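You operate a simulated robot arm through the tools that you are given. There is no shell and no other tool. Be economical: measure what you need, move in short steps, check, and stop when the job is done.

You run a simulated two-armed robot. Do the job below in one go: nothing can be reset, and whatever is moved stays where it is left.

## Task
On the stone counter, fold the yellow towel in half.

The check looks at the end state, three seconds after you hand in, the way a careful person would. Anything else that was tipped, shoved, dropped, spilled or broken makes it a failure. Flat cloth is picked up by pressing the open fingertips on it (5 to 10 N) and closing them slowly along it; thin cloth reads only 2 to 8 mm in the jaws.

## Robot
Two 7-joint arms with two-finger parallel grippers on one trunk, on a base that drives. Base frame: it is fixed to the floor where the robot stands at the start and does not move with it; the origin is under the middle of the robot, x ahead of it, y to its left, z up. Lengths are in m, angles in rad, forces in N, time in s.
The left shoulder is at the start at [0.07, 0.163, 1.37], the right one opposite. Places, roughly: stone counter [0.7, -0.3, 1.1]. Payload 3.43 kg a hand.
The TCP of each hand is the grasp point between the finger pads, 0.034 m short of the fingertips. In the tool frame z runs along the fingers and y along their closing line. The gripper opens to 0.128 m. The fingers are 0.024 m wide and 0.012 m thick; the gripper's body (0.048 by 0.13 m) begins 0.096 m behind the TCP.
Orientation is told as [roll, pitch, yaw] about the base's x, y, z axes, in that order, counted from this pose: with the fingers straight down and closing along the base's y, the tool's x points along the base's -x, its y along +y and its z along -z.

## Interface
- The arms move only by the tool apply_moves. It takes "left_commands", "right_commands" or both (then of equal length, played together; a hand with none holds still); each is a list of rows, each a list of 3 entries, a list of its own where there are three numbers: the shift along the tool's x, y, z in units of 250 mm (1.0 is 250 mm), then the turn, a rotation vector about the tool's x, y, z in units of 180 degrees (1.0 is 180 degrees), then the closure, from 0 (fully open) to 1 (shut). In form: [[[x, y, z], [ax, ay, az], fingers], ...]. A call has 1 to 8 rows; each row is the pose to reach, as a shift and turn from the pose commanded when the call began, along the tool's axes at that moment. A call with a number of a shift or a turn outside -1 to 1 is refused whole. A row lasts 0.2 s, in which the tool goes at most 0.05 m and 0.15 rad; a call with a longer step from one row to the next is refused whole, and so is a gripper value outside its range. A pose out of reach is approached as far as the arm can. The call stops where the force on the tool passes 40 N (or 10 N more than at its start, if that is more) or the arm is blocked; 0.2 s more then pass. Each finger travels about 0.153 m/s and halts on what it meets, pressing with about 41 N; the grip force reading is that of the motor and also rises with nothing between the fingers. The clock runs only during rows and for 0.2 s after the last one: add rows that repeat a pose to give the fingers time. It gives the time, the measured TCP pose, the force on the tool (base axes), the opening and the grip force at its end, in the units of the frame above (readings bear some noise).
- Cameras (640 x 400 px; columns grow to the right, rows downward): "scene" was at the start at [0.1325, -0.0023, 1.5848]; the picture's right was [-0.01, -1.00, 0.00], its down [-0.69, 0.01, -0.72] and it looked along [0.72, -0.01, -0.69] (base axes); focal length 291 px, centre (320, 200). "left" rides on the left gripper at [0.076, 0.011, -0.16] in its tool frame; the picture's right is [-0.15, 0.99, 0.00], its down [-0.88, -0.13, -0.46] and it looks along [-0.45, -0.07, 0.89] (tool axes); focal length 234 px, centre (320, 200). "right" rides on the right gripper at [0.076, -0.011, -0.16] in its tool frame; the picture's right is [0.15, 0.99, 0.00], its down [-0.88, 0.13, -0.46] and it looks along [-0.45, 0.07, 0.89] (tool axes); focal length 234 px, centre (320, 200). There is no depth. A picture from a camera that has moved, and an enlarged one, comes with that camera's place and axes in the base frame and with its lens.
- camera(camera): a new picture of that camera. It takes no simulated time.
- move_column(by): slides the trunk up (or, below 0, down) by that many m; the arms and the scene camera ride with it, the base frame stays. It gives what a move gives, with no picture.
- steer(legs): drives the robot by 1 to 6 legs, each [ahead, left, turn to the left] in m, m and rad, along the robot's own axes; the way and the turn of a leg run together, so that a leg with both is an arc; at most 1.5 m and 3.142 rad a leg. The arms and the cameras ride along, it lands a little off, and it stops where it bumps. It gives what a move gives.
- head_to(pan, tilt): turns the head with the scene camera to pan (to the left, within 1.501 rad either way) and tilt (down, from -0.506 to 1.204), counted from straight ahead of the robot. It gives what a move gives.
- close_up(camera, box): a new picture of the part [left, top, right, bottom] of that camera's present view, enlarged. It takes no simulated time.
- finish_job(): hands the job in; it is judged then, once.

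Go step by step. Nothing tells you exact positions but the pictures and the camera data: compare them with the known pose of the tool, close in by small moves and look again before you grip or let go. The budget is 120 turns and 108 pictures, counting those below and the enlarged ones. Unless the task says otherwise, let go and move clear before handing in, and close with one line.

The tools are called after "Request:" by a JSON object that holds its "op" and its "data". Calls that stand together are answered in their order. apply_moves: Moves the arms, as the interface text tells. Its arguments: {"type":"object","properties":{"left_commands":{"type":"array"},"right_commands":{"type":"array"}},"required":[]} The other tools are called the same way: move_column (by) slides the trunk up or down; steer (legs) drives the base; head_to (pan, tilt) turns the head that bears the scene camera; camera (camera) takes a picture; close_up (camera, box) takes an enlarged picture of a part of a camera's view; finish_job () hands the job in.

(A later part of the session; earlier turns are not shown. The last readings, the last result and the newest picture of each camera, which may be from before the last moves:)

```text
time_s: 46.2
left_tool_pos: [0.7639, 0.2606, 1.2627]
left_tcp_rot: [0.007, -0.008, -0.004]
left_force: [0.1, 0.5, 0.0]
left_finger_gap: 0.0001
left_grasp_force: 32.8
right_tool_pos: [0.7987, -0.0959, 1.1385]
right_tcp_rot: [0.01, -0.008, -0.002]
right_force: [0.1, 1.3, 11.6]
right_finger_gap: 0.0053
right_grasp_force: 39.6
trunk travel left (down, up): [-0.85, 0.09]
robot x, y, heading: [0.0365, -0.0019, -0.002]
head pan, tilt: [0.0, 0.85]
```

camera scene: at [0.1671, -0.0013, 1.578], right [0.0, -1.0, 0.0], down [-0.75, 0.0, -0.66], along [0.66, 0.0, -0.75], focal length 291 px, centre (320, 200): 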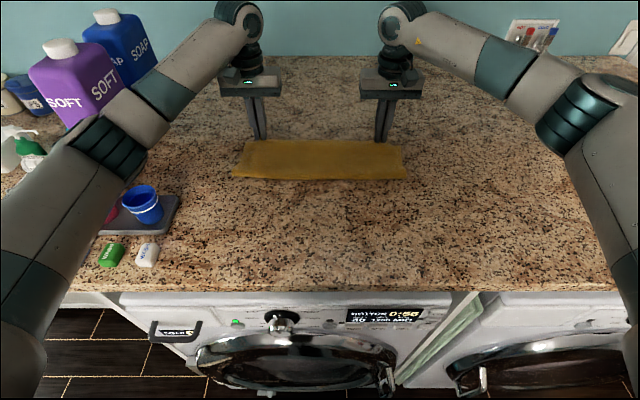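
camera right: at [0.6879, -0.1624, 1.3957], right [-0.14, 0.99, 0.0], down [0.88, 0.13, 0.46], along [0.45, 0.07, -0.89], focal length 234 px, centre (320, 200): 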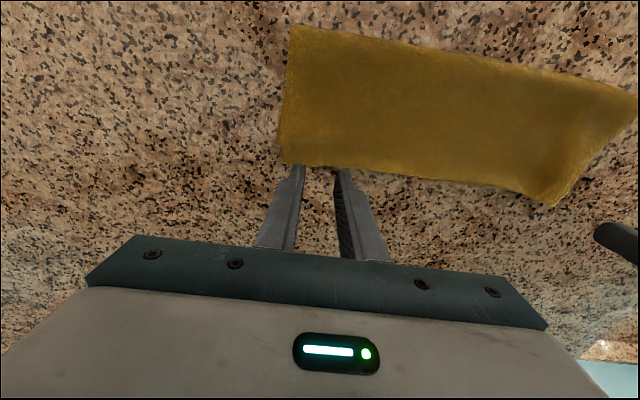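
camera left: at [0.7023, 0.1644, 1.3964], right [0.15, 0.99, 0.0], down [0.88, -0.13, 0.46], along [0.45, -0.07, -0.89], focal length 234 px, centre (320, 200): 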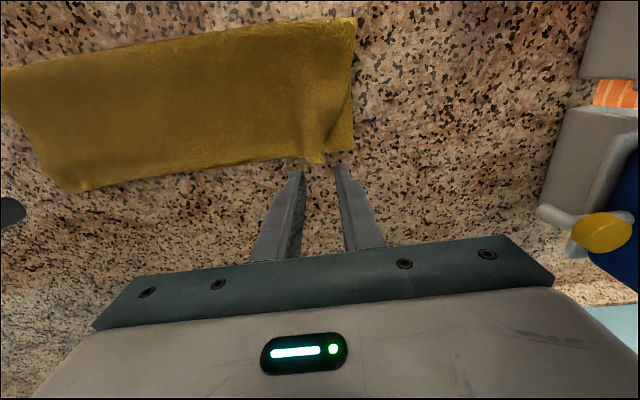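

Cloth is held (5.3 mm). I'll lift it back along the arc and check that only the top layer came.

Request:
{"op": "apply_moves", "data": {"right_commands": [[[0.05, 0, -0.15], [0, 0, 0], 1], [[0.14, -0.02, -0.27], [0, 0, 0], 1], [[0.27, -0.04, -0.35], [0, 0, 0], 1], [[0.4, -0.06, -0.38], [0, 0, 0], 1], [[0.4, -0.06, -0.38], [0, 0, 0], 1]]}}

Request:
{"op": "close_up", "data": {"camera": "scene", "box": [200, 70, 420, 210]}}

Request:
{"op": "camera", "data": {"camera": "right"}}

```text
time_s: 47.4
left_tool_pos: [0.7635, 0.2608, 1.2618]
left_tcp_rot: [0.005, -0.006, -0.004]
left_force: [0.8, 1.2, -0.2]
left_finger_gap: 0.0
left_grasp_force: 33.8
right_tool_pos: [0.6991, -0.1119, 1.2315]
right_tcp_rot: [0.008, -0.007, -0.003]
right_force: [-0.5, 1.0, -0.1]
right_finger_gap: 0.0051
right_grasp_force: 38.9
trunk travel left (down, up): [-0.85, 0.09]
robot x, y, heading: [0.0384, 0.0025, 0.001]
head pan, tilt: [0.0, 0.85]
```

```text
2.86 times, centred on (310, 140) of scene
camera zoom: at [0.1586, -0.0143, 1.5788], right [0.0, -1.0, -0.01], down [-0.75, 0.01, -0.66], along [0.66, 0.01, -0.75], focal length 831 px, centre (349, 371)
```

zoom: 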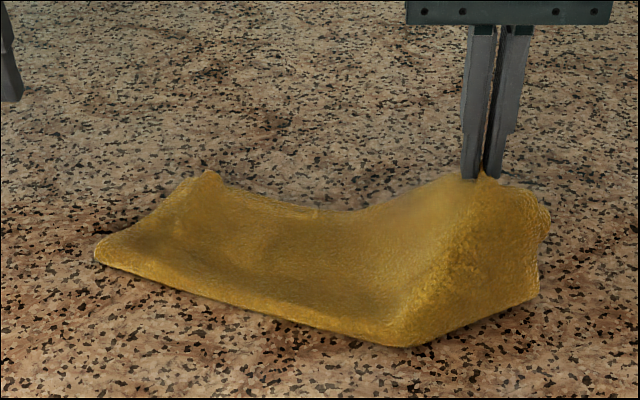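

```text
38 pictures are left
camera right: at [0.6216, -0.1239, 1.3911], right [-0.15, 0.99, 0.01], down [0.88, 0.12, 0.46], along [0.46, 0.07, -0.89], focal length 234 px, centre (320, 200)
```

right: 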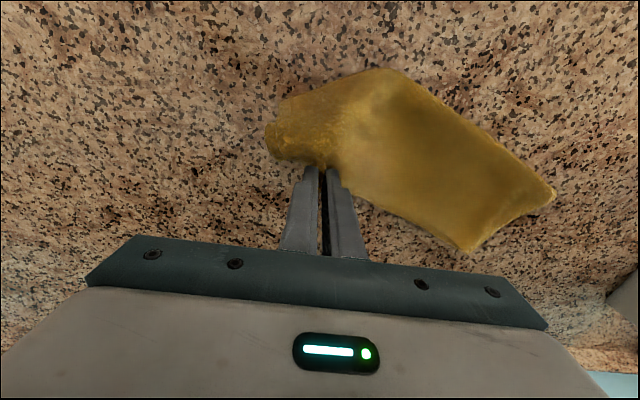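

The jaws seem to have taken both layers, as the whole right end came up. I'll carry it back the same way it came.

Request:
{"op": "apply_moves", "data": {"right_commands": [[[-0.13, 0.02, 0.03], [0, 0, 0], 1], [[-0.26, 0.03, 0.11], [0, 0, 0], 1], [[-0.35, 0.04, 0.23], [0, 0, 0], 1], [[-0.4, 0.04, 0.31], [0, 0, 0], 1], [[-0.42, 0.04, 0.34], [0, 0, 0], 1], [[-0.42, 0.04, 0.34], [0, 0, 0], 1]]}}

Request:
{"op": "close_up", "data": {"camera": "scene", "box": [200, 70, 420, 210]}}

Request:
{"op": "close_up", "data": {"camera": "right", "box": [200, 20, 440, 220]}}

```text
time_s: 48.8
left_tool_pos: [0.7631, 0.2603, 1.2627]
left_tcp_rot: [0.007, -0.007, -0.003]
left_force: [-0.2, 0.3, -0.2]
left_finger_gap: 0.0002
left_grasp_force: 33.0
right_tool_pos: [0.8043, -0.1033, 1.1492]
right_tcp_rot: [0.01, -0.008, -0.003]
right_force: [-1.0, -0.1, 0.0]
right_finger_gap: 0.005
right_grasp_force: 39.3
trunk travel left (down, up): [-0.85, 0.09]
robot x, y, heading: [0.0384, 0.0016, -0.0]
head pan, tilt: [0.0, 0.85]
```

```text
2.86 times, centred on (310, 140) of scene
camera zoom: at [0.1585, -0.0142, 1.5788], right [0.0, -1.0, -0.01], down [-0.75, 0.01, -0.66], along [0.66, 0.01, -0.75], focal length 831 px, centre (349, 371)
```

zoom: 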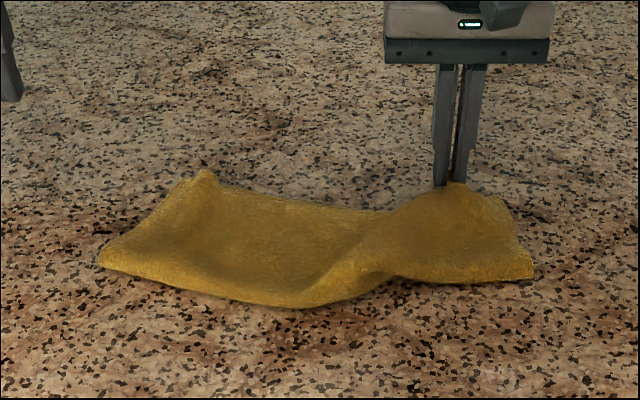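

```text
2.00 times, centred on (320, 120) of right
camera zoom: at [0.7275, -0.1153, 1.3085], right [-0.15, 0.99, 0.01], down [0.88, 0.13, 0.46], along [0.46, 0.07, -0.89], focal length 468 px, centre (320, 360)
```

zoom: 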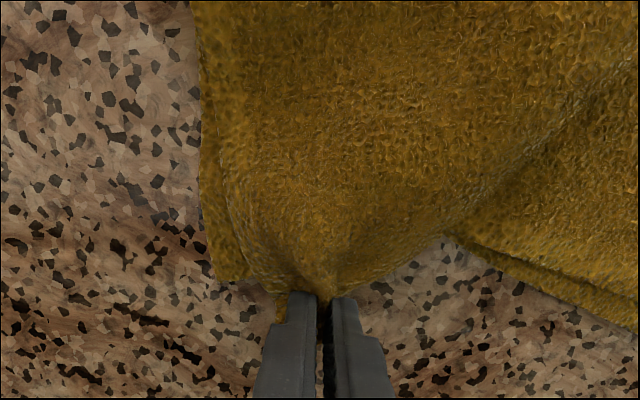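

The middle has twisted. I'll lift the right end straight up a little and outward to see which layers are held.

Request:
{"op": "apply_moves", "data": {"right_commands": [[[0, -0.04, -0.12], [0, 0, 0], 1], [[0, -0.08, -0.26], [0, 0, 0], 1], [[0, -0.12, -0.4], [0, 0, 0], 1], [[0, -0.16, -0.5], [0, 0, 0], 1], [[0, -0.16, -0.5], [0, 0, 0], 1]]}}

Request:
{"op": "close_up", "data": {"camera": "scene", "box": [200, 50, 440, 210]}}

Request:
{"op": "close_up", "data": {"camera": "left", "box": [0, 0, 400, 250]}}

```text
time_s: 50.0
left_tool_pos: [0.7639, 0.2613, 1.2626]
left_tcp_rot: [0.007, -0.008, -0.003]
left_force: [0.0, 0.3, 0.5]
left_finger_gap: 0.0
left_grasp_force: 33.3
right_tool_pos: [0.8032, -0.143, 1.2737]
right_tcp_rot: [0.009, -0.007, -0.001]
right_force: [0.7, 0.0, -0.6]
right_finger_gap: 0.0046
right_grasp_force: 39.3
trunk travel left (down, up): [-0.85, 0.09]
robot x, y, heading: [0.0369, 0.0015, -0.005]
head pan, tilt: [0.0, 0.85]
```

```text
2.50 times, centred on (320, 130) of scene
camera zoom: at [0.1585, -0.0141, 1.5788], right [0.0, -1.0, -0.01], down [-0.75, 0.01, -0.66], along [0.66, 0.01, -0.75], focal length 727 px, centre (320, 375)
```

zoom: 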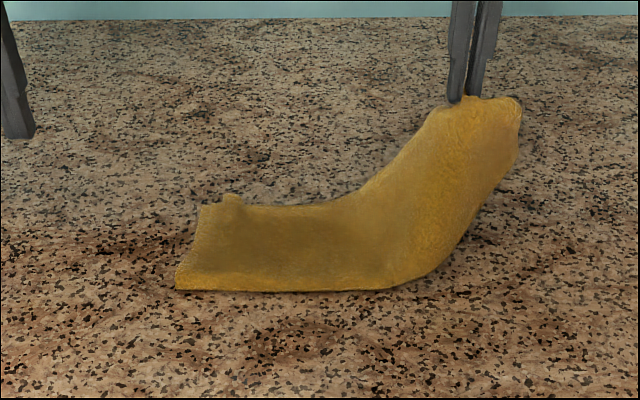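

```text
1.60 times, centred on (200, 125) of left
camera zoom: at [0.6861, 0.2722, 1.4234], right [0.15, 0.99, 0.01], down [0.88, -0.14, 0.46], along [0.46, -0.06, -0.89], focal length 375 px, centre (512, 320)
```

zoom: 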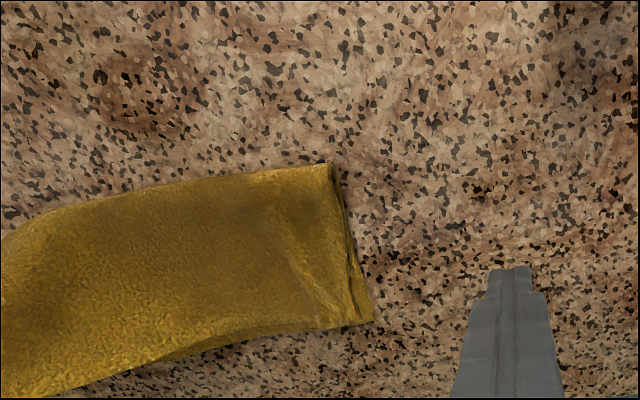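

The right jaw holds both layers of a clean fold. I'll lay this end down outward to the right so the towel straightens, with the grip ending at about (0.795, -0.235).

Request:
{"op": "apply_moves", "data": {"right_commands": [[[0, -0.08, 0.04], [0, 0, 0], 1], [[0.01, -0.16, 0.1], [0, 0, 0], 1], [[0.02, -0.23, 0.19], [0, 0, 0], 1], [[0.03, -0.3, 0.29], [0, 0, 0], 1], [[0.032, -0.34, 0.39], [0, 0, 0], 1], [[0.032, -0.36, 0.46], [0, 0, 0], 1], [[0.032, -0.37, 0.5], [0, 0, 0], 1], [[0.032, -0.37, 0.5], [0, 0, 0], 1]]}}

Request:
{"op": "close_up", "data": {"camera": "scene", "box": [230, 70, 450, 210]}}

Request:
{"op": "close_up", "data": {"camera": "right", "box": [200, 0, 520, 220]}}

```text
time_s: 51.8
left_tool_pos: [0.7626, 0.2604, 1.2621]
left_tcp_rot: [0.006, -0.007, -0.003]
left_force: [-0.7, -0.2, 0.5]
left_finger_gap: 0.0001
left_grasp_force: 33.0
right_tool_pos: [0.7947, -0.2357, 1.1461]
right_tcp_rot: [0.009, -0.007, -0.002]
right_force: [0.4, 0.4, 4.6]
right_finger_gap: 0.0049
right_grasp_force: 38.9
trunk travel left (down, up): [-0.85, 0.09]
robot x, y, heading: [0.0356, -0.0018, -0.002]
head pan, tilt: [0.0, 0.85]
```

```text
2.86 times, centred on (340, 140) of scene
camera zoom: at [0.1583, -0.0138, 1.5789], right [0.0, -1.0, -0.01], down [-0.75, 0.01, -0.66], along [0.66, 0.01, -0.75], focal length 831 px, centre (263, 371)
```

zoom: 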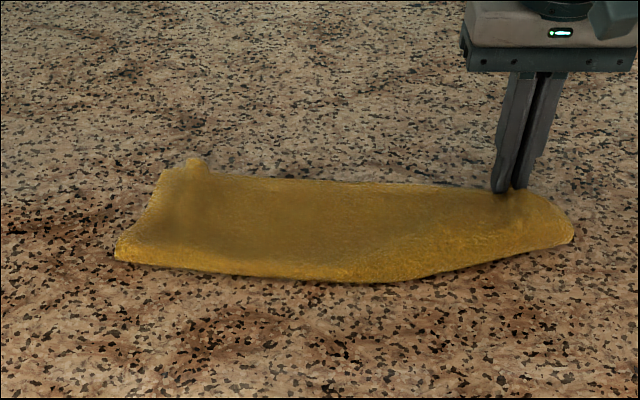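

```text
1.82 times, centred on (360, 110) of right
camera zoom: at [0.718, -0.248, 1.3054], right [-0.15, 0.99, 0.01], down [0.88, 0.13, 0.46], along [0.46, 0.07, -0.89], focal length 426 px, centre (247, 364)
```

zoom: 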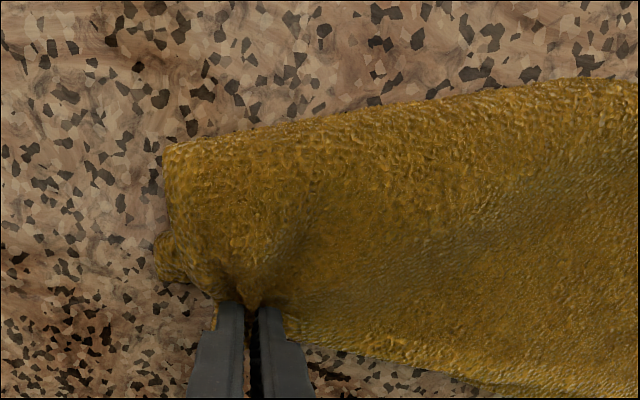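

The right end is laid out but the fold depth is uneven. I'll also take both layers at the left far corner, lift the whole folded towel so the crease hangs straight, and lay it down again.

Request:
{"op": "apply_moves", "data": {"left_commands": [[[-0.03, -0.15, 0], [0, 0, 0], 0.9], [[-0.06, -0.3, 0.03], [0, 0, 0], 0.8], [[-0.09, -0.45, 0.08], [0, 0, 0], 0.7], [[-0.12, -0.6, 0.15], [0, 0, 0], 0.62], [[-0.15, -0.74, 0.24], [0, 0, 0], 0.62], [[-0.15, -0.82, 0.34], [0, 0, 0], 0.62], [[-0.15, -0.82, 0.38], [0, 0, 0], 0.62]]}}

Request:
{"op": "close_up", "data": {"camera": "left", "box": [160, 0, 480, 220]}}

```text
time_s: 53.4
left_tool_pos: [0.8058, 0.0656, 1.1595]
left_tcp_rot: [-0.001, -0.001, -0.002]
left_force: [-0.3, -0.9, 0.6]
left_finger_gap: 0.0484
left_grasp_force: 0.1
right_tool_pos: [0.8007, -0.2266, 1.1439]
right_tcp_rot: [0.0, -0.001, -0.002]
right_force: [0.3, -0.7, 7.3]
right_finger_gap: 0.0049
right_grasp_force: 39.1
trunk travel left (down, up): [-0.85, 0.09]
robot x, y, heading: [0.0391, -0.0023, -0.002]
head pan, tilt: [0.0, 0.85]
```

```text
1.82 times, centred on (320, 110) of left
camera zoom: at [0.7299, 0.0782, 1.3208], right [0.15, 0.99, 0.0], down [0.88, -0.13, 0.46], along [0.45, -0.07, -0.89], focal length 426 px, centre (320, 364)
```

zoom: 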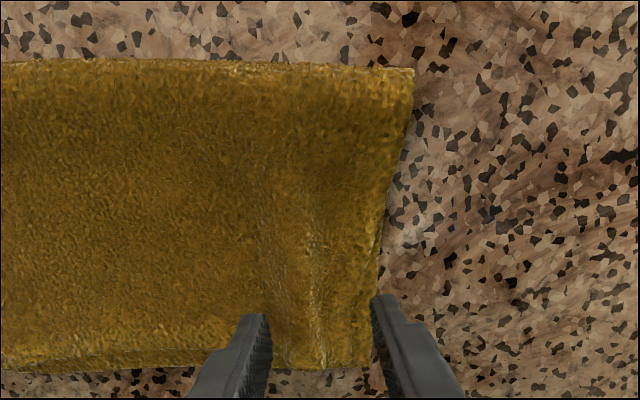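

The left far corner is at about (0.84, 0.087) with both layers aligned. I'll move over it and press down.

Request:
{"op": "apply_moves", "data": {"left_commands": [[[-0.08, -0.06, 0], [0, 0, 0], 0.64], [[-0.08, -0.06, 0.04], [0, 0, 0], 0.64], [[-0.08, -0.06, 0.07], [0, 0, 0], 0.64], [[-0.08, -0.06, 0.085], [0, 0, 0], 0.64], [[-0.08, -0.06, 0.085], [0, 0, 0], 0.64]]}}

```text
time_s: 54.6
left_tool_pos: [0.8274, 0.0491, 1.1391]
left_tcp_rot: [-0.002, -0.004, -0.003]
left_force: [2.1, 0.9, 8.7]
left_finger_gap: 0.0461
left_grasp_force: 0.1
right_tool_pos: [0.8005, -0.2261, 1.1433]
right_tcp_rot: [0.001, -0.004, -0.001]
right_force: [0.6, -0.5, 5.5]
right_finger_gap: 0.005
right_grasp_force: 39.1
trunk travel left (down, up): [-0.85, 0.09]
robot x, y, heading: [0.0391, 0.0015, -0.002]
head pan, tilt: [0.0, 0.85]
```

Pressing at 9 N; I'll push slightly more to engage both layers and close slowly.

Request:
{"op": "apply_moves", "data": {"left_commands": [[[0, 0, 0.005], [0, 0, 0], 0.68], [[0, 0, 0.005], [0, 0, 0], 0.73], [[0, 0, 0.005], [0, 0, 0], 0.78], [[0, 0, 0.005], [0, 0, 0], 0.83], [[0, 0, 0.005], [0, 0, 0], 0.88], [[0, 0, 0.005], [0, 0, 0], 0.94], [[0, 0, 0.005], [0, 0, 0], 1], [[0, 0, 0.005], [0, 0, 0], 1]]}}

```text
time_s: 56.4
left_tool_pos: [0.8248, 0.0483, 1.1385]
left_tcp_rot: [-0.002, -0.004, -0.003]
left_force: [-1.1, -4.5, 18.3]
left_finger_gap: 0.0072
left_grasp_force: 41.3
right_tool_pos: [0.799, -0.2255, 1.1447]
right_tcp_rot: [0.001, -0.003, 0.0]
right_force: [1.0, 2.9, 3.4]
right_finger_gap: 0.0047
right_grasp_force: 39.6
trunk travel left (down, up): [-0.85, 0.09]
robot x, y, heading: [0.0386, -0.0024, -0.002]
head pan, tilt: [0.0, 0.85]
```

The left jaw reads 7.2 mm, so both layers are in. I'll lift both hands together until the towel hangs.

Request:
{"op": "apply_moves", "data": {"left_commands": [[[0.03, 0.005, -0.14], [0, 0, 0], 1], [[0.07, 0.01, -0.29], [0, 0, 0], 1], [[0.12, 0.015, -0.44], [0, 0, 0], 1], [[0.17, 0.02, -0.59], [0, 0, 0], 1], [[0.22, 0.02, -0.73], [0, 0, 0], 1], [[0.22, 0.02, -0.78], [0, 0, 0], 1], [[0.22, 0.02, -0.78], [0, 0, 0], 1]], "right_commands": [[[0.01, -0.005, -0.12], [0, 0, 0], 1], [[0.03, -0.01, -0.27], [0, 0, 0], 1], [[0.06, -0.015, -0.42], [0, 0, 0], 1], [[0.09, -0.02, -0.57], [0, 0, 0], 1], [[0.12, -0.02, -0.71], [0, 0, 0], 1], [[0.12, -0.02, -0.76], [0, 0, 0], 1], [[0.12, -0.02, -0.76], [0, 0, 0], 1]]}}

Request:
{"op": "camera", "data": {"camera": "scene"}}

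```text
time_s: 58.0
left_tool_pos: [0.7714, 0.0559, 1.3308]
left_tcp_rot: [-0.002, 0.001, -0.002]
left_force: [-0.3, -8.7, -0.2]
left_finger_gap: 0.0068
left_grasp_force: 41.4
right_tool_pos: [0.773, -0.232, 1.3333]
right_tcp_rot: [0.0, -0.001, -0.002]
right_force: [0.1, 8.7, -0.8]
right_finger_gap: 0.0053
right_grasp_force: 39.5
trunk travel left (down, up): [-0.85, 0.09]
robot x, y, heading: [0.0397, 0.0018, 0.002]
head pan, tilt: [0.0, 0.85]
```

```text
30 pictures are left
camera scene: at [0.1688, -0.0016, 1.5778], right [0.0, -1.0, 0.0], down [-0.75, 0.0, -0.66], along [0.66, 0.0, -0.75], focal length 291 px, centre (320, 200)
```

scene: 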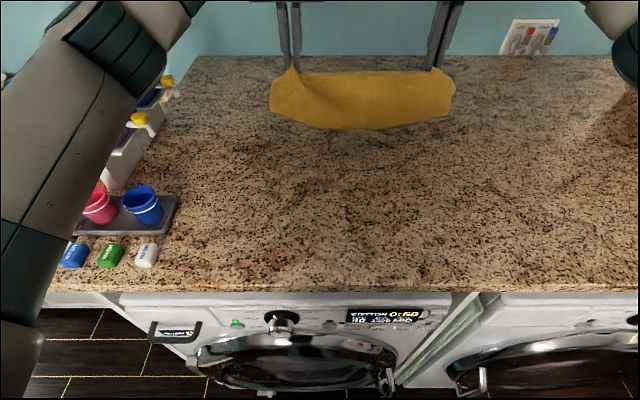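

The towel hangs cleanly folded with its crease down. I'll move back, touch the crease down at about x=0.68, and lay it forward as the hands come down.

Request:
{"op": "apply_moves", "data": {"left_commands": [[[0.12, 0, 0.06], [0, 0, 0], 1], [[0.24, 0, 0.16], [0, 0, 0], 1], [[0.328, 0, 0.272], [0, 0, 0], 1], [[0.248, 0, 0.332], [0, 0, 0], 1], [[0.148, 0, 0.404], [0, 0, 0], 1], [[0.056, 0, 0.492], [0, 0, 0], 1], [[-0.024, 0, 0.592], [0, 0, 0], 1], [[-0.072, 0, 0.684], [0, 0, 0], 1]], "right_commands": [[[0.12, 0, 0.06], [0, 0, 0], 1], [[0.24, 0, 0.16], [0, 0, 0], 1], [[0.328, 0, 0.272], [0, 0, 0], 1], [[0.248, 0, 0.332], [0, 0, 0], 1], [[0.148, 0, 0.404], [0, 0, 0], 1], [[0.056, 0, 0.492], [0, 0, 0], 1], [[-0.024, 0, 0.592], [0, 0, 0], 1], [[-0.072, 0, 0.684], [0, 0, 0], 1]]}}

Request:
{"op": "close_up", "data": {"camera": "scene", "box": [240, 70, 460, 210]}}

```text
time_s: 59.8
left_tool_pos: [0.793, 0.0554, 1.158]
left_tcp_rot: [-0.002, 0.0, 0.0]
left_force: [-0.5, -6.2, -0.8]
left_finger_gap: 0.0067
left_grasp_force: 40.9
right_tool_pos: [0.792, -0.2302, 1.1612]
right_tcp_rot: [0.0, 0.001, -0.001]
right_force: [0.1, 6.0, -0.1]
right_finger_gap: 0.005
right_grasp_force: 39.6
trunk travel left (down, up): [-0.85, 0.09]
robot x, y, heading: [0.036, -0.0013, -0.001]
head pan, tilt: [0.0, 0.85]
```

```text
2.86 times, centred on (350, 140) of scene
camera zoom: at [0.1692, -0.0016, 1.5779], right [0.0, -1.0, 0.0], down [-0.75, 0.0, -0.66], along [0.66, 0.0, -0.75], focal length 831 px, centre (234, 371)
```

zoom: 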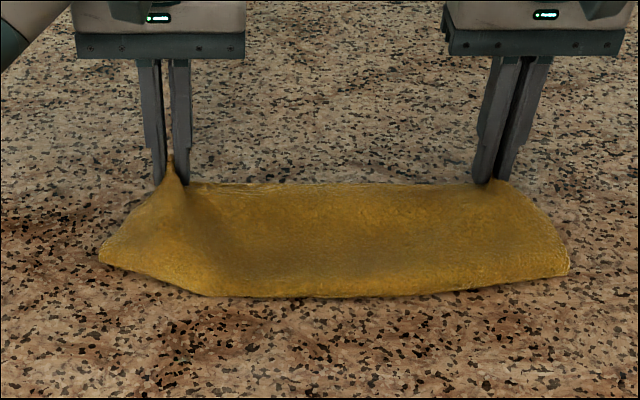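

Laid down nicely. I'll pull 8 mm forward to tighten, lower, open gently and lift off.

Request:
{"op": "apply_moves", "data": {"left_commands": [[[-0.02, 0, 0.03], [0, 0, 0], 1], [[-0.035, 0, 0.06], [0, 0, 0], 1], [[-0.035, 0, 0.06], [0, 0, 0], 0.92], [[-0.035, 0, 0.06], [0, 0, 0], 0.82], [[-0.035, 0, 0.06], [0, 0, 0], 0.7], [[-0.035, 0, 0.06], [0, 0, 0], 0.6], [[-0.035, 0, -0.06], [0, 0, 0], 0.6], [[-0.035, 0, -0.24], [0, 0, 0], 0.6]], "right_commands": [[[-0.02, 0, 0.035], [0, 0, 0], 1], [[-0.035, 0, 0.07], [0, 0, 0], 1], [[-0.035, 0, 0.07], [0, 0, 0], 0.92], [[-0.035, 0, 0.07], [0, 0, 0], 0.82], [[-0.035, 0, 0.07], [0, 0, 0], 0.7], [[-0.035, 0, 0.07], [0, 0, 0], 0.6], [[-0.035, 0, -0.06], [0, 0, 0], 0.6], [[-0.035, 0, -0.24], [0, 0, 0], 0.6]]}}

Request:
{"op": "close_up", "data": {"camera": "scene", "box": [240, 80, 440, 205]}}

Request:
{"op": "camera", "data": {"camera": "left"}}

Request:
{"op": "camera", "data": {"camera": "right"}}

```text
time_s: 61.6
left_tool_pos: [0.7954, 0.0567, 1.221]
left_tcp_rot: [-0.003, -0.002, -0.003]
left_force: [0.1, 0.4, 0.1]
left_finger_gap: 0.0509
left_grasp_force: 0.1
right_tool_pos: [0.7967, -0.232, 1.2259]
right_tcp_rot: [0.0, -0.003, -0.002]
right_force: [-0.6, 0.5, 0.2]
right_finger_gap: 0.0512
right_grasp_force: 0.2
trunk travel left (down, up): [-0.85, 0.09]
robot x, y, heading: [0.0373, -0.0021, -0.003]
head pan, tilt: [0.0, 0.85]
```

```text
3.20 times, centred on (340, 142) of scene
camera zoom: at [0.1647, -0.0011, 1.5781], right [0.0, -1.0, 0.0], down [-0.75, 0.0, -0.66], along [0.66, 0.0, -0.75], focal length 931 px, centre (256, 384)
```

zoom: 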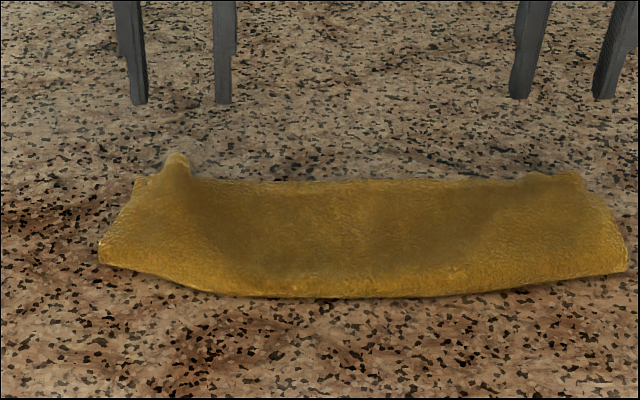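

```text
27 pictures are left
camera left: at [0.72, 0.0685, 1.3825], right [0.15, 0.99, 0.0], down [0.88, -0.13, 0.46], along [0.45, -0.07, -0.89], focal length 234 px, centre (320, 200)
```

left: 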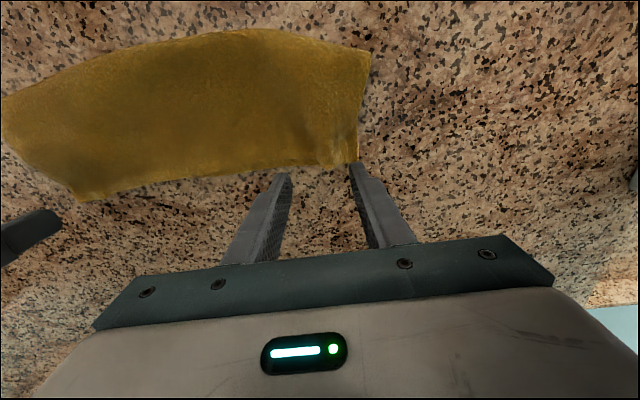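

```text
26 pictures are left
camera right: at [0.7207, -0.2415, 1.3847], right [-0.14, 0.99, 0.0], down [0.88, 0.13, 0.46], along [0.45, 0.07, -0.89], focal length 234 px, centre (320, 200)
```

right: 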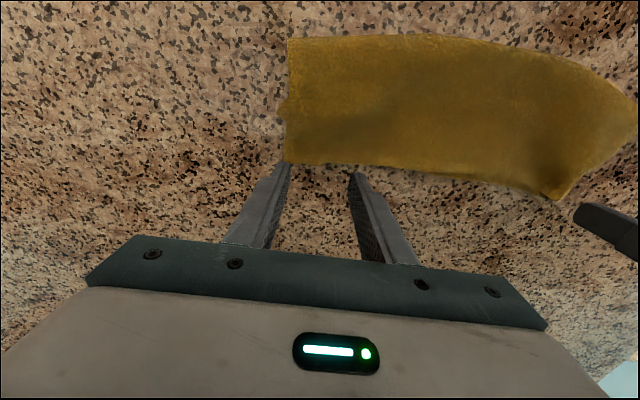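

The towel is straight again with a slightly bowed crease and a small ridge at the left corner. I'll check both corners closely.

Request:
{"op": "close_up", "data": {"camera": "right", "box": [260, 20, 420, 180]}}

Request:
{"op": "close_up", "data": {"camera": "left", "box": [240, 20, 400, 180]}}

```text
2.50 times, centred on (340, 100) of right
camera zoom: at [0.7207, -0.2415, 1.3847], right [-0.14, 0.99, 0.0], down [0.88, 0.13, 0.46], along [0.45, 0.07, -0.89], focal length 585 px, centre (270, 450)
```

zoom: 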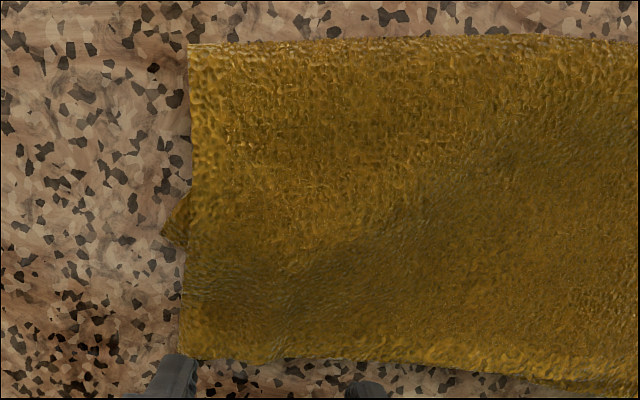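

```text
2.50 times, centred on (320, 100) of left
camera zoom: at [0.72, 0.0685, 1.3825], right [0.15, 0.99, 0.0], down [0.88, -0.13, 0.46], along [0.45, -0.07, -0.89], focal length 585 px, centre (320, 450)
```

zoom: 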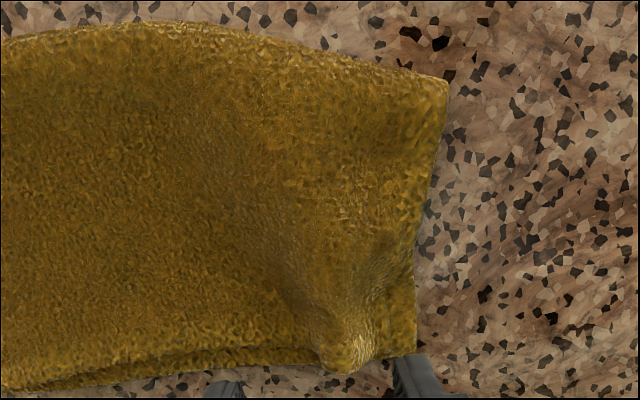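

At the right end the bottom layer's corner got tucked in about 5 cm under the top, which isn't acceptable. I'll reopen the towel: take the top layer only (the left ridge's top and the right edge) and swing it back, then fix the corner and refold.

Request:
{"op": "apply_moves", "data": {"left_commands": [[[0.02, 0.05, 0.1], [0, 0, 0], 0.6], [[0.02, 0.05, 0.2], [0, 0, 0], 0.6], [[0.02, 0.05, 0.27], [0, 0, 0], 0.6], [[0.02, 0.05, 0.27], [0, 0, 0], 0.65], [[0.02, 0.05, 0.27], [0, 0, 0], 0.65]], "right_commands": [[[-0.06, 0, 0.1], [0, 0, 0], 0.69], [[-0.06, 0, 0.2], [0, 0, 0], 0.69], [[-0.06, 0, 0.29], [0, 0, 0], 0.69], [[-0.06, 0, 0.348], [0, 0, 0], 0.69], [[-0.06, 0, 0.348], [0, 0, 0], 0.69]]}}

Request:
{"op": "close_up", "data": {"camera": "right", "box": [200, 40, 440, 240]}}

```text
time_s: 62.8
left_tool_pos: [0.7948, 0.0682, 1.1537]
left_tcp_rot: [-0.001, 0.002, -0.001]
left_force: [0.6, 0.5, -0.4]
left_finger_gap: 0.045
left_grasp_force: 0.1
right_tool_pos: [0.8136, -0.2293, 1.1368]
right_tcp_rot: [0.001, -0.002, 0.001]
right_force: [0.2, 1.5, 2.5]
right_finger_gap: 0.0395
right_grasp_force: 0.0
trunk travel left (down, up): [-0.85, 0.09]
robot x, y, heading: [0.0427, -0.001, 0.002]
head pan, tilt: [0.0, 0.85]
```

```text
2.00 times, centred on (320, 140) of right
camera zoom: at [0.7375, -0.2406, 1.2971], right [-0.15, 0.99, 0.0], down [0.88, 0.13, 0.46], along [0.45, 0.07, -0.89], focal length 468 px, centre (320, 320)
```

zoom: 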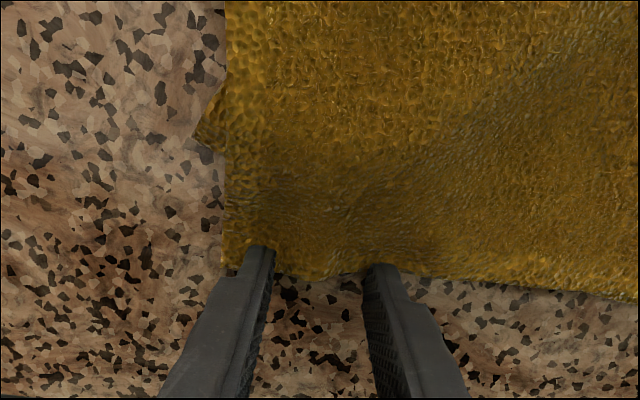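

The right fingers are half over the top edge and the left straddle the ridge. I'll add a touch of pressure on the right and close both.

Request:
{"op": "apply_moves", "data": {"left_commands": [[[0, 0, 0], [0, 0, 0], 0.7], [[0, 0, 0], [0, 0, 0], 0.75], [[0, 0, 0], [0, 0, 0], 0.8], [[0, 0, 0], [0, 0, 0], 0.85], [[0, 0, 0], [0, 0, 0], 0.9], [[0, 0, 0], [0, 0, 0], 0.95], [[0, 0, 0], [0, 0, 0], 1], [[0, 0, 0], [0, 0, 0], 1]], "right_commands": [[[0.008, 0, 0.004], [0, 0, 0], 0.69], [[0.008, 0, 0.004], [0, 0, 0], 0.74], [[0.008, 0, 0.004], [0, 0, 0], 0.79], [[0.008, 0, 0.004], [0, 0, 0], 0.84], [[0.008, 0, 0.004], [0, 0, 0], 0.89], [[0.008, 0, 0.004], [0, 0, 0], 0.94], [[0.008, 0, 0.004], [0, 0, 0], 1], [[0.008, 0, 0.004], [0, 0, 0], 1]]}}

```text
time_s: 64.6
left_tool_pos: [0.7952, 0.0674, 1.1545]
left_tcp_rot: [-0.001, -0.002, -0.001]
left_force: [0.5, -1.4, 0.1]
left_finger_gap: 0.0039
left_grasp_force: 38.5
right_tool_pos: [0.8121, -0.2292, 1.1369]
right_tcp_rot: [0.0, -0.002, 0.0]
right_force: [-0.4, 1.1, 7.7]
right_finger_gap: 0.004
right_grasp_force: 38.9
trunk travel left (down, up): [-0.85, 0.09]
robot x, y, heading: [0.0402, -0.0002, -0.0]
head pan, tilt: [0.0, 0.85]
```

Both jaws read about 4 mm, so single layers. Swinging the top layer back.

Request:
{"op": "apply_moves", "data": {"left_commands": [[[0.06, 0, -0.16], [0, 0, 0], 1], [[0.16, 0, -0.3], [0, 0, 0], 1], [[0.3, 0, -0.42], [0, 0, 0], 1], [[0.48, 0, -0.48], [0, 0, 0], 1], [[0.66, 0, -0.48], [0, 0, 0], 1], [[0.8, 0, -0.44], [0, 0, 0], 1], [[0.9, 0, -0.38], [0, 0, 0], 1], [[0.9, 0, -0.38], [0, 0, 0], 1]], "right_commands": [[[0.06, 0, -0.2], [0, 0, 0], 1], [[0.16, 0, -0.36], [0, 0, 0], 1], [[0.3, 0, -0.49], [0, 0, 0], 1], [[0.48, 0, -0.55], [0, 0, 0], 1], [[0.66, 0, -0.55], [0, 0, 0], 1], [[0.82, 0, -0.51], [0, 0, 0], 1], [[0.96, 0, -0.45], [0, 0, 0], 1], [[0.96, 0, -0.45], [0, 0, 0], 1]]}}

Request:
{"op": "close_up", "data": {"camera": "scene", "box": [210, 50, 470, 210]}}

Request:
{"op": "camera", "data": {"camera": "right"}}

```text
refused: row 1 steps farther than a row can; nothing moved
```

```text
2.46 times, centred on (340, 130) of scene
camera zoom: at [0.1662, -0.0011, 1.5781], right [0.0, -1.0, 0.0], down [-0.75, 0.0, -0.66], along [0.66, 0.0, -0.75], focal length 716 px, centre (271, 372)
```

zoom: 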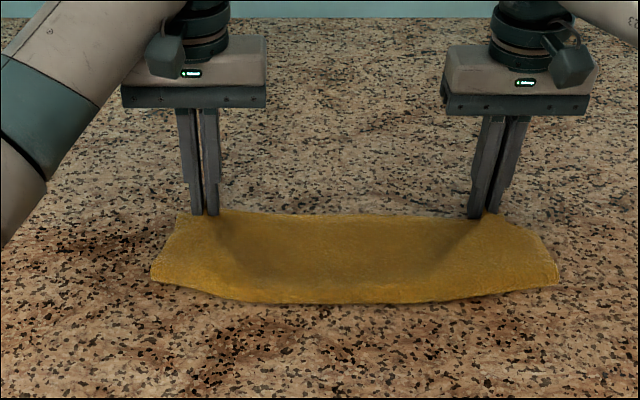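

```text
21 pictures are left
camera right: at [0.7351, -0.2403, 1.2965], right [-0.15, 0.99, 0.0], down [0.88, 0.13, 0.46], along [0.45, 0.07, -0.89], focal length 234 px, centre (320, 200)
```

right: 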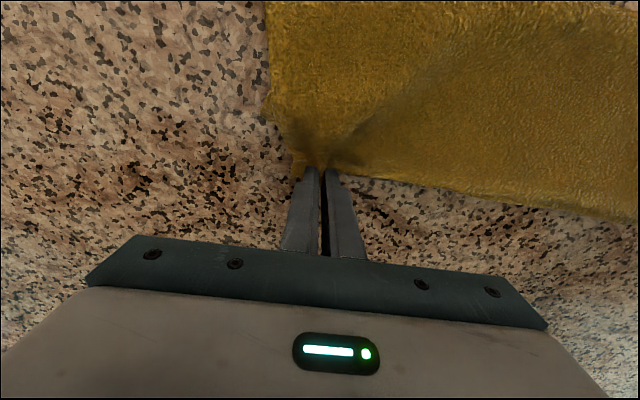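

The first row was too long, so nothing moved. I'll retry with shorter steps.

Request:
{"op": "apply_moves", "data": {"left_commands": [[[0.04, 0, -0.12], [0, 0, 0], 1], [[0.12, 0, -0.26], [0, 0, 0], 1], [[0.26, 0, -0.38], [0, 0, 0], 1], [[0.43, 0, -0.45], [0, 0, 0], 1], [[0.6, 0, -0.47], [0, 0, 0], 1], [[0.76, 0, -0.43], [0, 0, 0], 1], [[0.88, 0, -0.38], [0, 0, 0], 1], [[0.88, 0, -0.38], [0, 0, 0], 1]], "right_commands": [[[0.04, 0, -0.15], [0, 0, 0], 1], [[0.12, 0, -0.32], [0, 0, 0], 1], [[0.26, 0, -0.45], [0, 0, 0], 1], [[0.43, 0, -0.52], [0, 0, 0], 1], [[0.62, 0, -0.54], [0, 0, 0], 1], [[0.8, 0, -0.5], [0, 0, 0], 1], [[0.94, 0, -0.45], [0, 0, 0], 1], [[0.94, 0, -0.45], [0, 0, 0], 1]]}}

Request:
{"op": "close_up", "data": {"camera": "scene", "box": [210, 50, 470, 210]}}

Request:
{"op": "camera", "data": {"camera": "right"}}

```text
time_s: 66.4
left_tool_pos: [0.5763, 0.0699, 1.2472]
left_tcp_rot: [-0.002, 0.001, -0.002]
left_force: [-0.2, -2.7, 0.4]
left_finger_gap: 0.004
left_grasp_force: 38.2
right_tool_pos: [0.5778, -0.231, 1.2471]
right_tcp_rot: [0.0, -0.001, -0.002]
right_force: [0.2, 2.1, -0.9]
right_finger_gap: 0.0041
right_grasp_force: 38.4
trunk travel left (down, up): [-0.85, 0.09]
robot x, y, heading: [0.0399, -0.0005, 0.004]
head pan, tilt: [0.0, 0.85]
```

```text
2.46 times, centred on (340, 130) of scene
camera zoom: at [0.1679, -0.001, 1.578], right [0.0, -1.0, 0.0], down [-0.75, 0.0, -0.66], along [0.66, 0.0, -0.75], focal length 716 px, centre (271, 372)
```

zoom: 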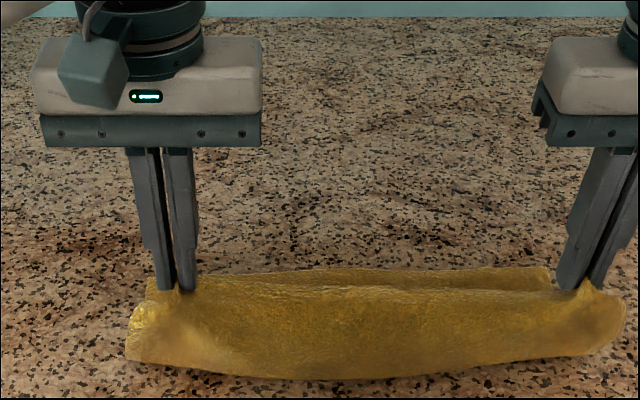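

```text
19 pictures are left
camera right: at [0.5009, -0.2425, 1.4063], right [-0.15, 0.99, 0.0], down [0.88, 0.13, 0.46], along [0.45, 0.07, -0.89], focal length 234 px, centre (320, 200)
```

right: 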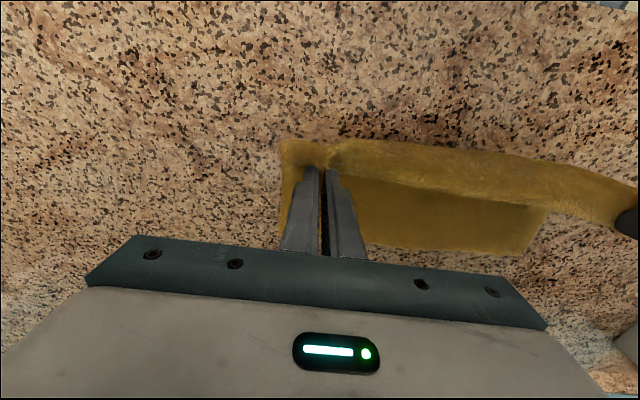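

Pulling back straightened the bottom layer, and its far edge now lies at x≈0.71 on the left to 0.73 on the right. I'll drop the hands back a bit so the bottom lies down to x≈0.575, then start forward again.

Request:
{"op": "apply_moves", "data": {"left_commands": [[[0.108, 0, 0.036], [0, 0, 0], 1], [[0.188, 0, 0.09], [0, 0, 0], 1], [[0.188, 0, 0.09], [0, 0, 0], 1], [[0.128, 0, 0.016], [0, 0, 0], 1], [[0.008, 0, -0.036], [0, 0, 0], 1], [[-0.132, 0, -0.02], [0, 0, 0], 1], [[-0.252, 0, 0.036], [0, 0, 0], 1], [[-0.252, 0, 0.036], [0, 0, 0], 1]], "right_commands": [[[0.108, 0, 0.036], [0, 0, 0], 1], [[0.188, 0, 0.09], [0, 0, 0], 1], [[0.188, 0, 0.09], [0, 0, 0], 1], [[0.118, 0, 0.016], [0, 0, 0], 1], [[-0.022, 0, -0.036], [0, 0, 0], 1], [[-0.172, 0, -0.02], [0, 0, 0], 1], [[-0.302, 0, 0.036], [0, 0, 0], 1], [[-0.302, 0, 0.036], [0, 0, 0], 1]]}}

Request:
{"op": "close_up", "data": {"camera": "scene", "box": [210, 70, 470, 230]}}

Request:
{"op": "camera", "data": {"camera": "right"}}

```text
time_s: 68.2
left_tool_pos: [0.637, 0.0692, 1.2375]
left_tcp_rot: [-0.002, -0.001, -0.001]
left_force: [0.5, -0.9, 0.2]
left_finger_gap: 0.0041
left_grasp_force: 37.9
right_tool_pos: [0.6512, -0.2307, 1.239]
right_tcp_rot: [-0.001, -0.001, 0.0]
right_force: [-0.5, 1.4, -0.2]
right_finger_gap: 0.0037
right_grasp_force: 38.4
trunk travel left (down, up): [-0.85, 0.09]
robot x, y, heading: [0.0397, -0.0004, -0.001]
head pan, tilt: [0.0, 0.85]
```

```text
2.46 times, centred on (340, 150) of scene
camera zoom: at [0.166, -0.0012, 1.5781], right [0.0, -1.0, 0.0], down [-0.75, 0.0, -0.66], along [0.66, 0.0, -0.75], focal length 716 px, centre (271, 323)
```

zoom: 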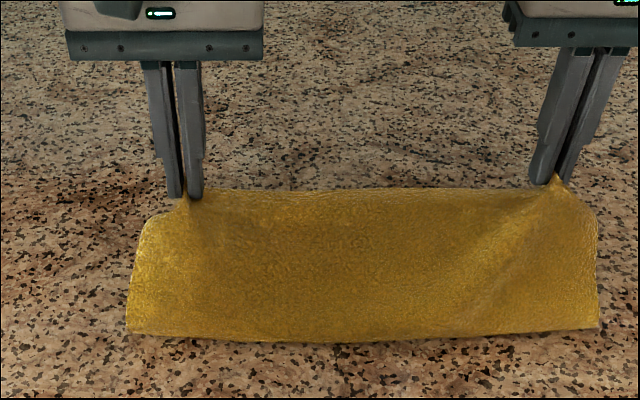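

```text
17 pictures are left
camera right: at [0.5755, -0.2422, 1.3991], right [-0.15, 0.99, 0.0], down [0.88, 0.13, 0.46], along [0.45, 0.07, -0.89], focal length 234 px, centre (320, 200)
```

right: 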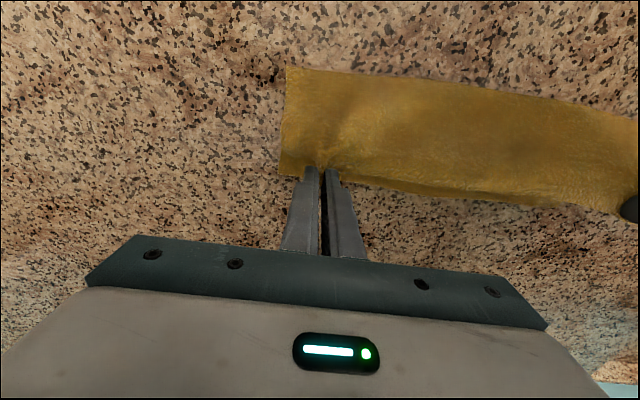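

Very clean: the crease is straight at x≈0.572. I'll continue forward and down to about 4 cm, then check the alignment before laying it.

Request:
{"op": "apply_moves", "data": {"left_commands": [[[-0.072, 0, 0.058], [0, 0, 0], 1], [[-0.14, 0, 0.138], [0, 0, 0], 1], [[-0.192, 0, 0.218], [0, 0, 0], 1], [[-0.192, 0, 0.26], [0, 0, 0], 1], [[-0.192, 0, 0.26], [0, 0, 0], 1]], "right_commands": [[[-0.056, 0, 0.058], [0, 0, 0], 1], [[-0.12, 0, 0.138], [0, 0, 0], 1], [[-0.172, 0, 0.218], [0, 0, 0], 1], [[-0.172, 0, 0.26], [0, 0, 0], 1], [[-0.172, 0, 0.26], [0, 0, 0], 1]]}}

Request:
{"op": "close_up", "data": {"camera": "right", "box": [200, 40, 520, 240]}}

Request:
{"op": "close_up", "data": {"camera": "left", "box": [120, 40, 440, 240]}}

```text
time_s: 69.4
left_tool_pos: [0.6865, 0.0684, 1.1742]
left_tcp_rot: [-0.002, -0.001, -0.002]
left_force: [-0.3, -1.8, 0.4]
left_finger_gap: 0.0041
left_grasp_force: 38.3
right_tool_pos: [0.695, -0.23, 1.1734]
right_tcp_rot: [0.0, -0.002, -0.002]
right_force: [-1.0, 2.5, 0.1]
right_finger_gap: 0.0044
right_grasp_force: 38.8
trunk travel left (down, up): [-0.85, 0.09]
robot x, y, heading: [0.034, -0.0046, 0.009]
head pan, tilt: [0.0, 0.85]
```

```text
2.00 times, centred on (360, 140) of right
camera zoom: at [0.6188, -0.2411, 1.3332], right [-0.15, 0.99, 0.0], down [0.88, 0.13, 0.46], along [0.45, 0.07, -0.89], focal length 468 px, centre (240, 320)
```

zoom: 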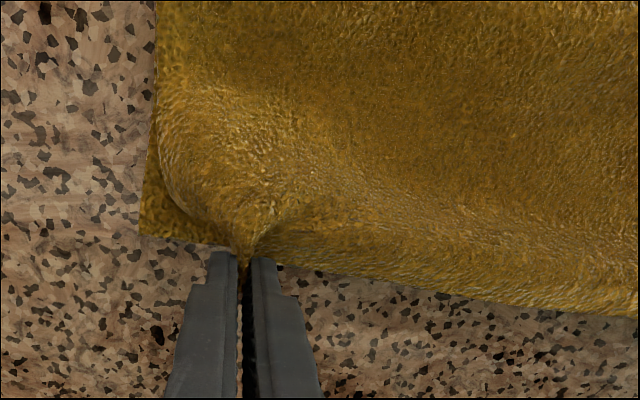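

```text
2.00 times, centred on (280, 140) of left
camera zoom: at [0.6098, 0.0818, 1.3343], right [0.15, 0.99, 0.0], down [0.88, -0.13, 0.46], along [0.45, -0.07, -0.89], focal length 468 px, centre (400, 320)
```

zoom: 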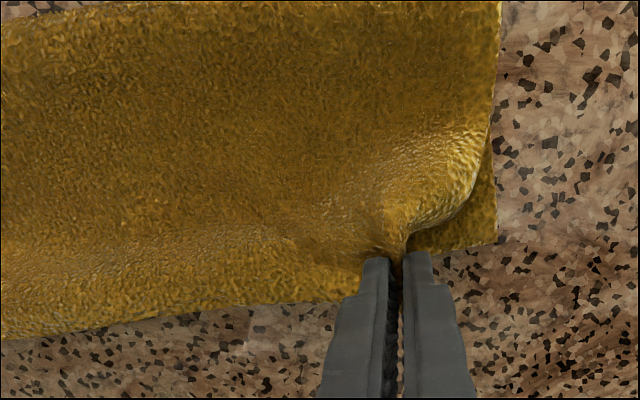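

The bottom corners are at (0.690, 0.119) and (0.695, -0.281). I'll set the grips about 10 mm short of that edge, about 2 cm up, spread slightly, and release quickly so the corners open out.

Request:
{"op": "apply_moves", "data": {"left_commands": [[[0.02, 0.015, 0.04], [0, 0, 0], 1], [[0.026, 0.02, 0.07], [0, 0, 0], 1], [[0.026, 0.02, 0.07], [0, 0, 0], 0.4], [[0.026, 0.02, 0.07], [0, 0, 0], 0.4], [[0.026, 0.02, 0.07], [0, 0, 0], 0.4], [[0.026, 0.02, -0.05], [0, 0, 0], 0.4], [[0.026, 0.02, -0.2], [0, 0, 0], 0.4], [[0.026, 0.02, -0.2], [0, 0, 0], 0.4]], "right_commands": [[[0.03, -0.015, 0.04], [0, 0, 0], 1], [[0.044, -0.02, 0.07], [0, 0, 0], 1], [[0.044, -0.02, 0.07], [0, 0, 0], 0.4], [[0.044, -0.02, 0.07], [0, 0, 0], 0.4], [[0.044, -0.02, 0.07], [0, 0, 0], 0.4], [[0.044, -0.02, -0.05], [0, 0, 0], 0.4], [[0.044, -0.02, -0.2], [0, 0, 0], 0.4], [[0.044, -0.02, -0.2], [0, 0, 0], 0.4]]}}

Request:
{"op": "close_up", "data": {"camera": "scene", "box": [230, 90, 450, 230]}}

Request:
{"op": "close_up", "data": {"camera": "right", "box": [240, 20, 480, 180]}}

Request:
{"op": "close_up", "data": {"camera": "left", "box": [160, 20, 400, 180]}}

```text
time_s: 71.2
left_tool_pos: [0.6782, 0.0742, 1.2224]
left_tcp_rot: [-0.002, 0.001, -0.001]
left_force: [0.2, -0.8, 0.0]
left_finger_gap: 0.0771
left_grasp_force: 0.0
right_tool_pos: [0.6853, -0.2364, 1.2235]
right_tcp_rot: [-0.001, 0.0, -0.002]
right_force: [0.4, 0.1, 0.0]
right_finger_gap: 0.0773
right_grasp_force: 0.1
trunk travel left (down, up): [-0.85, 0.09]
robot x, y, heading: [0.0378, -0.0001, 0.002]
head pan, tilt: [0.0, 0.85]
```

```text
2.86 times, centred on (340, 160) of scene
camera zoom: at [0.1681, -0.0014, 1.5779], right [0.0, -1.0, 0.0], down [-0.75, 0.0, -0.66], along [0.66, 0.0, -0.75], focal length 831 px, centre (263, 314)
```

zoom: 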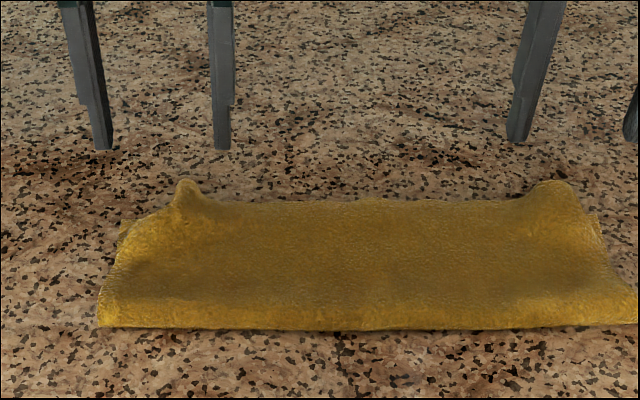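

```text
2.50 times, centred on (360, 100) of right
camera zoom: at [0.6097, -0.2473, 1.384], right [-0.15, 0.99, 0.0], down [0.88, 0.13, 0.46], along [0.45, 0.07, -0.89], focal length 585 px, centre (220, 450)
```

zoom: 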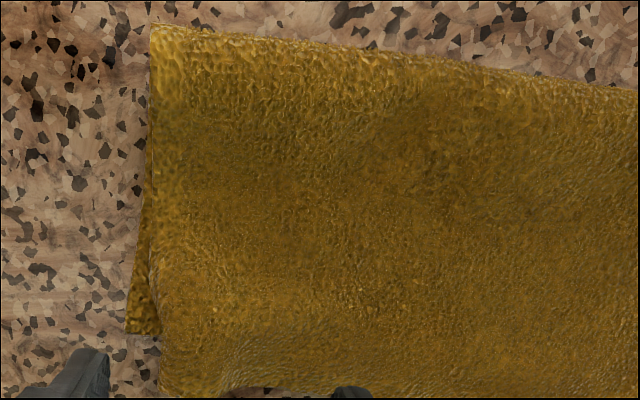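

```text
2.50 times, centred on (280, 100) of left
camera zoom: at [0.6031, 0.087, 1.384], right [0.15, 0.99, 0.0], down [0.88, -0.13, 0.46], along [0.45, -0.07, -0.89], focal length 585 px, centre (420, 450)
```

zoom: 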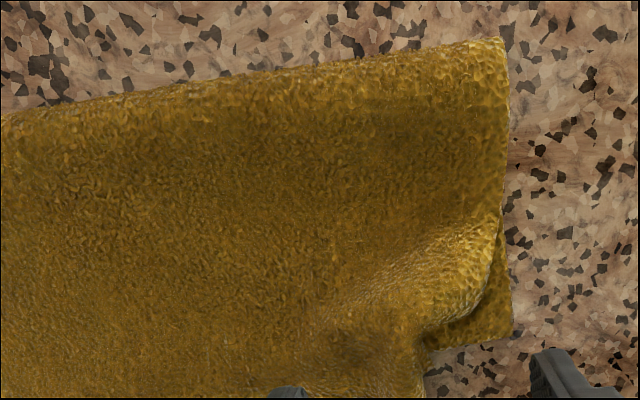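

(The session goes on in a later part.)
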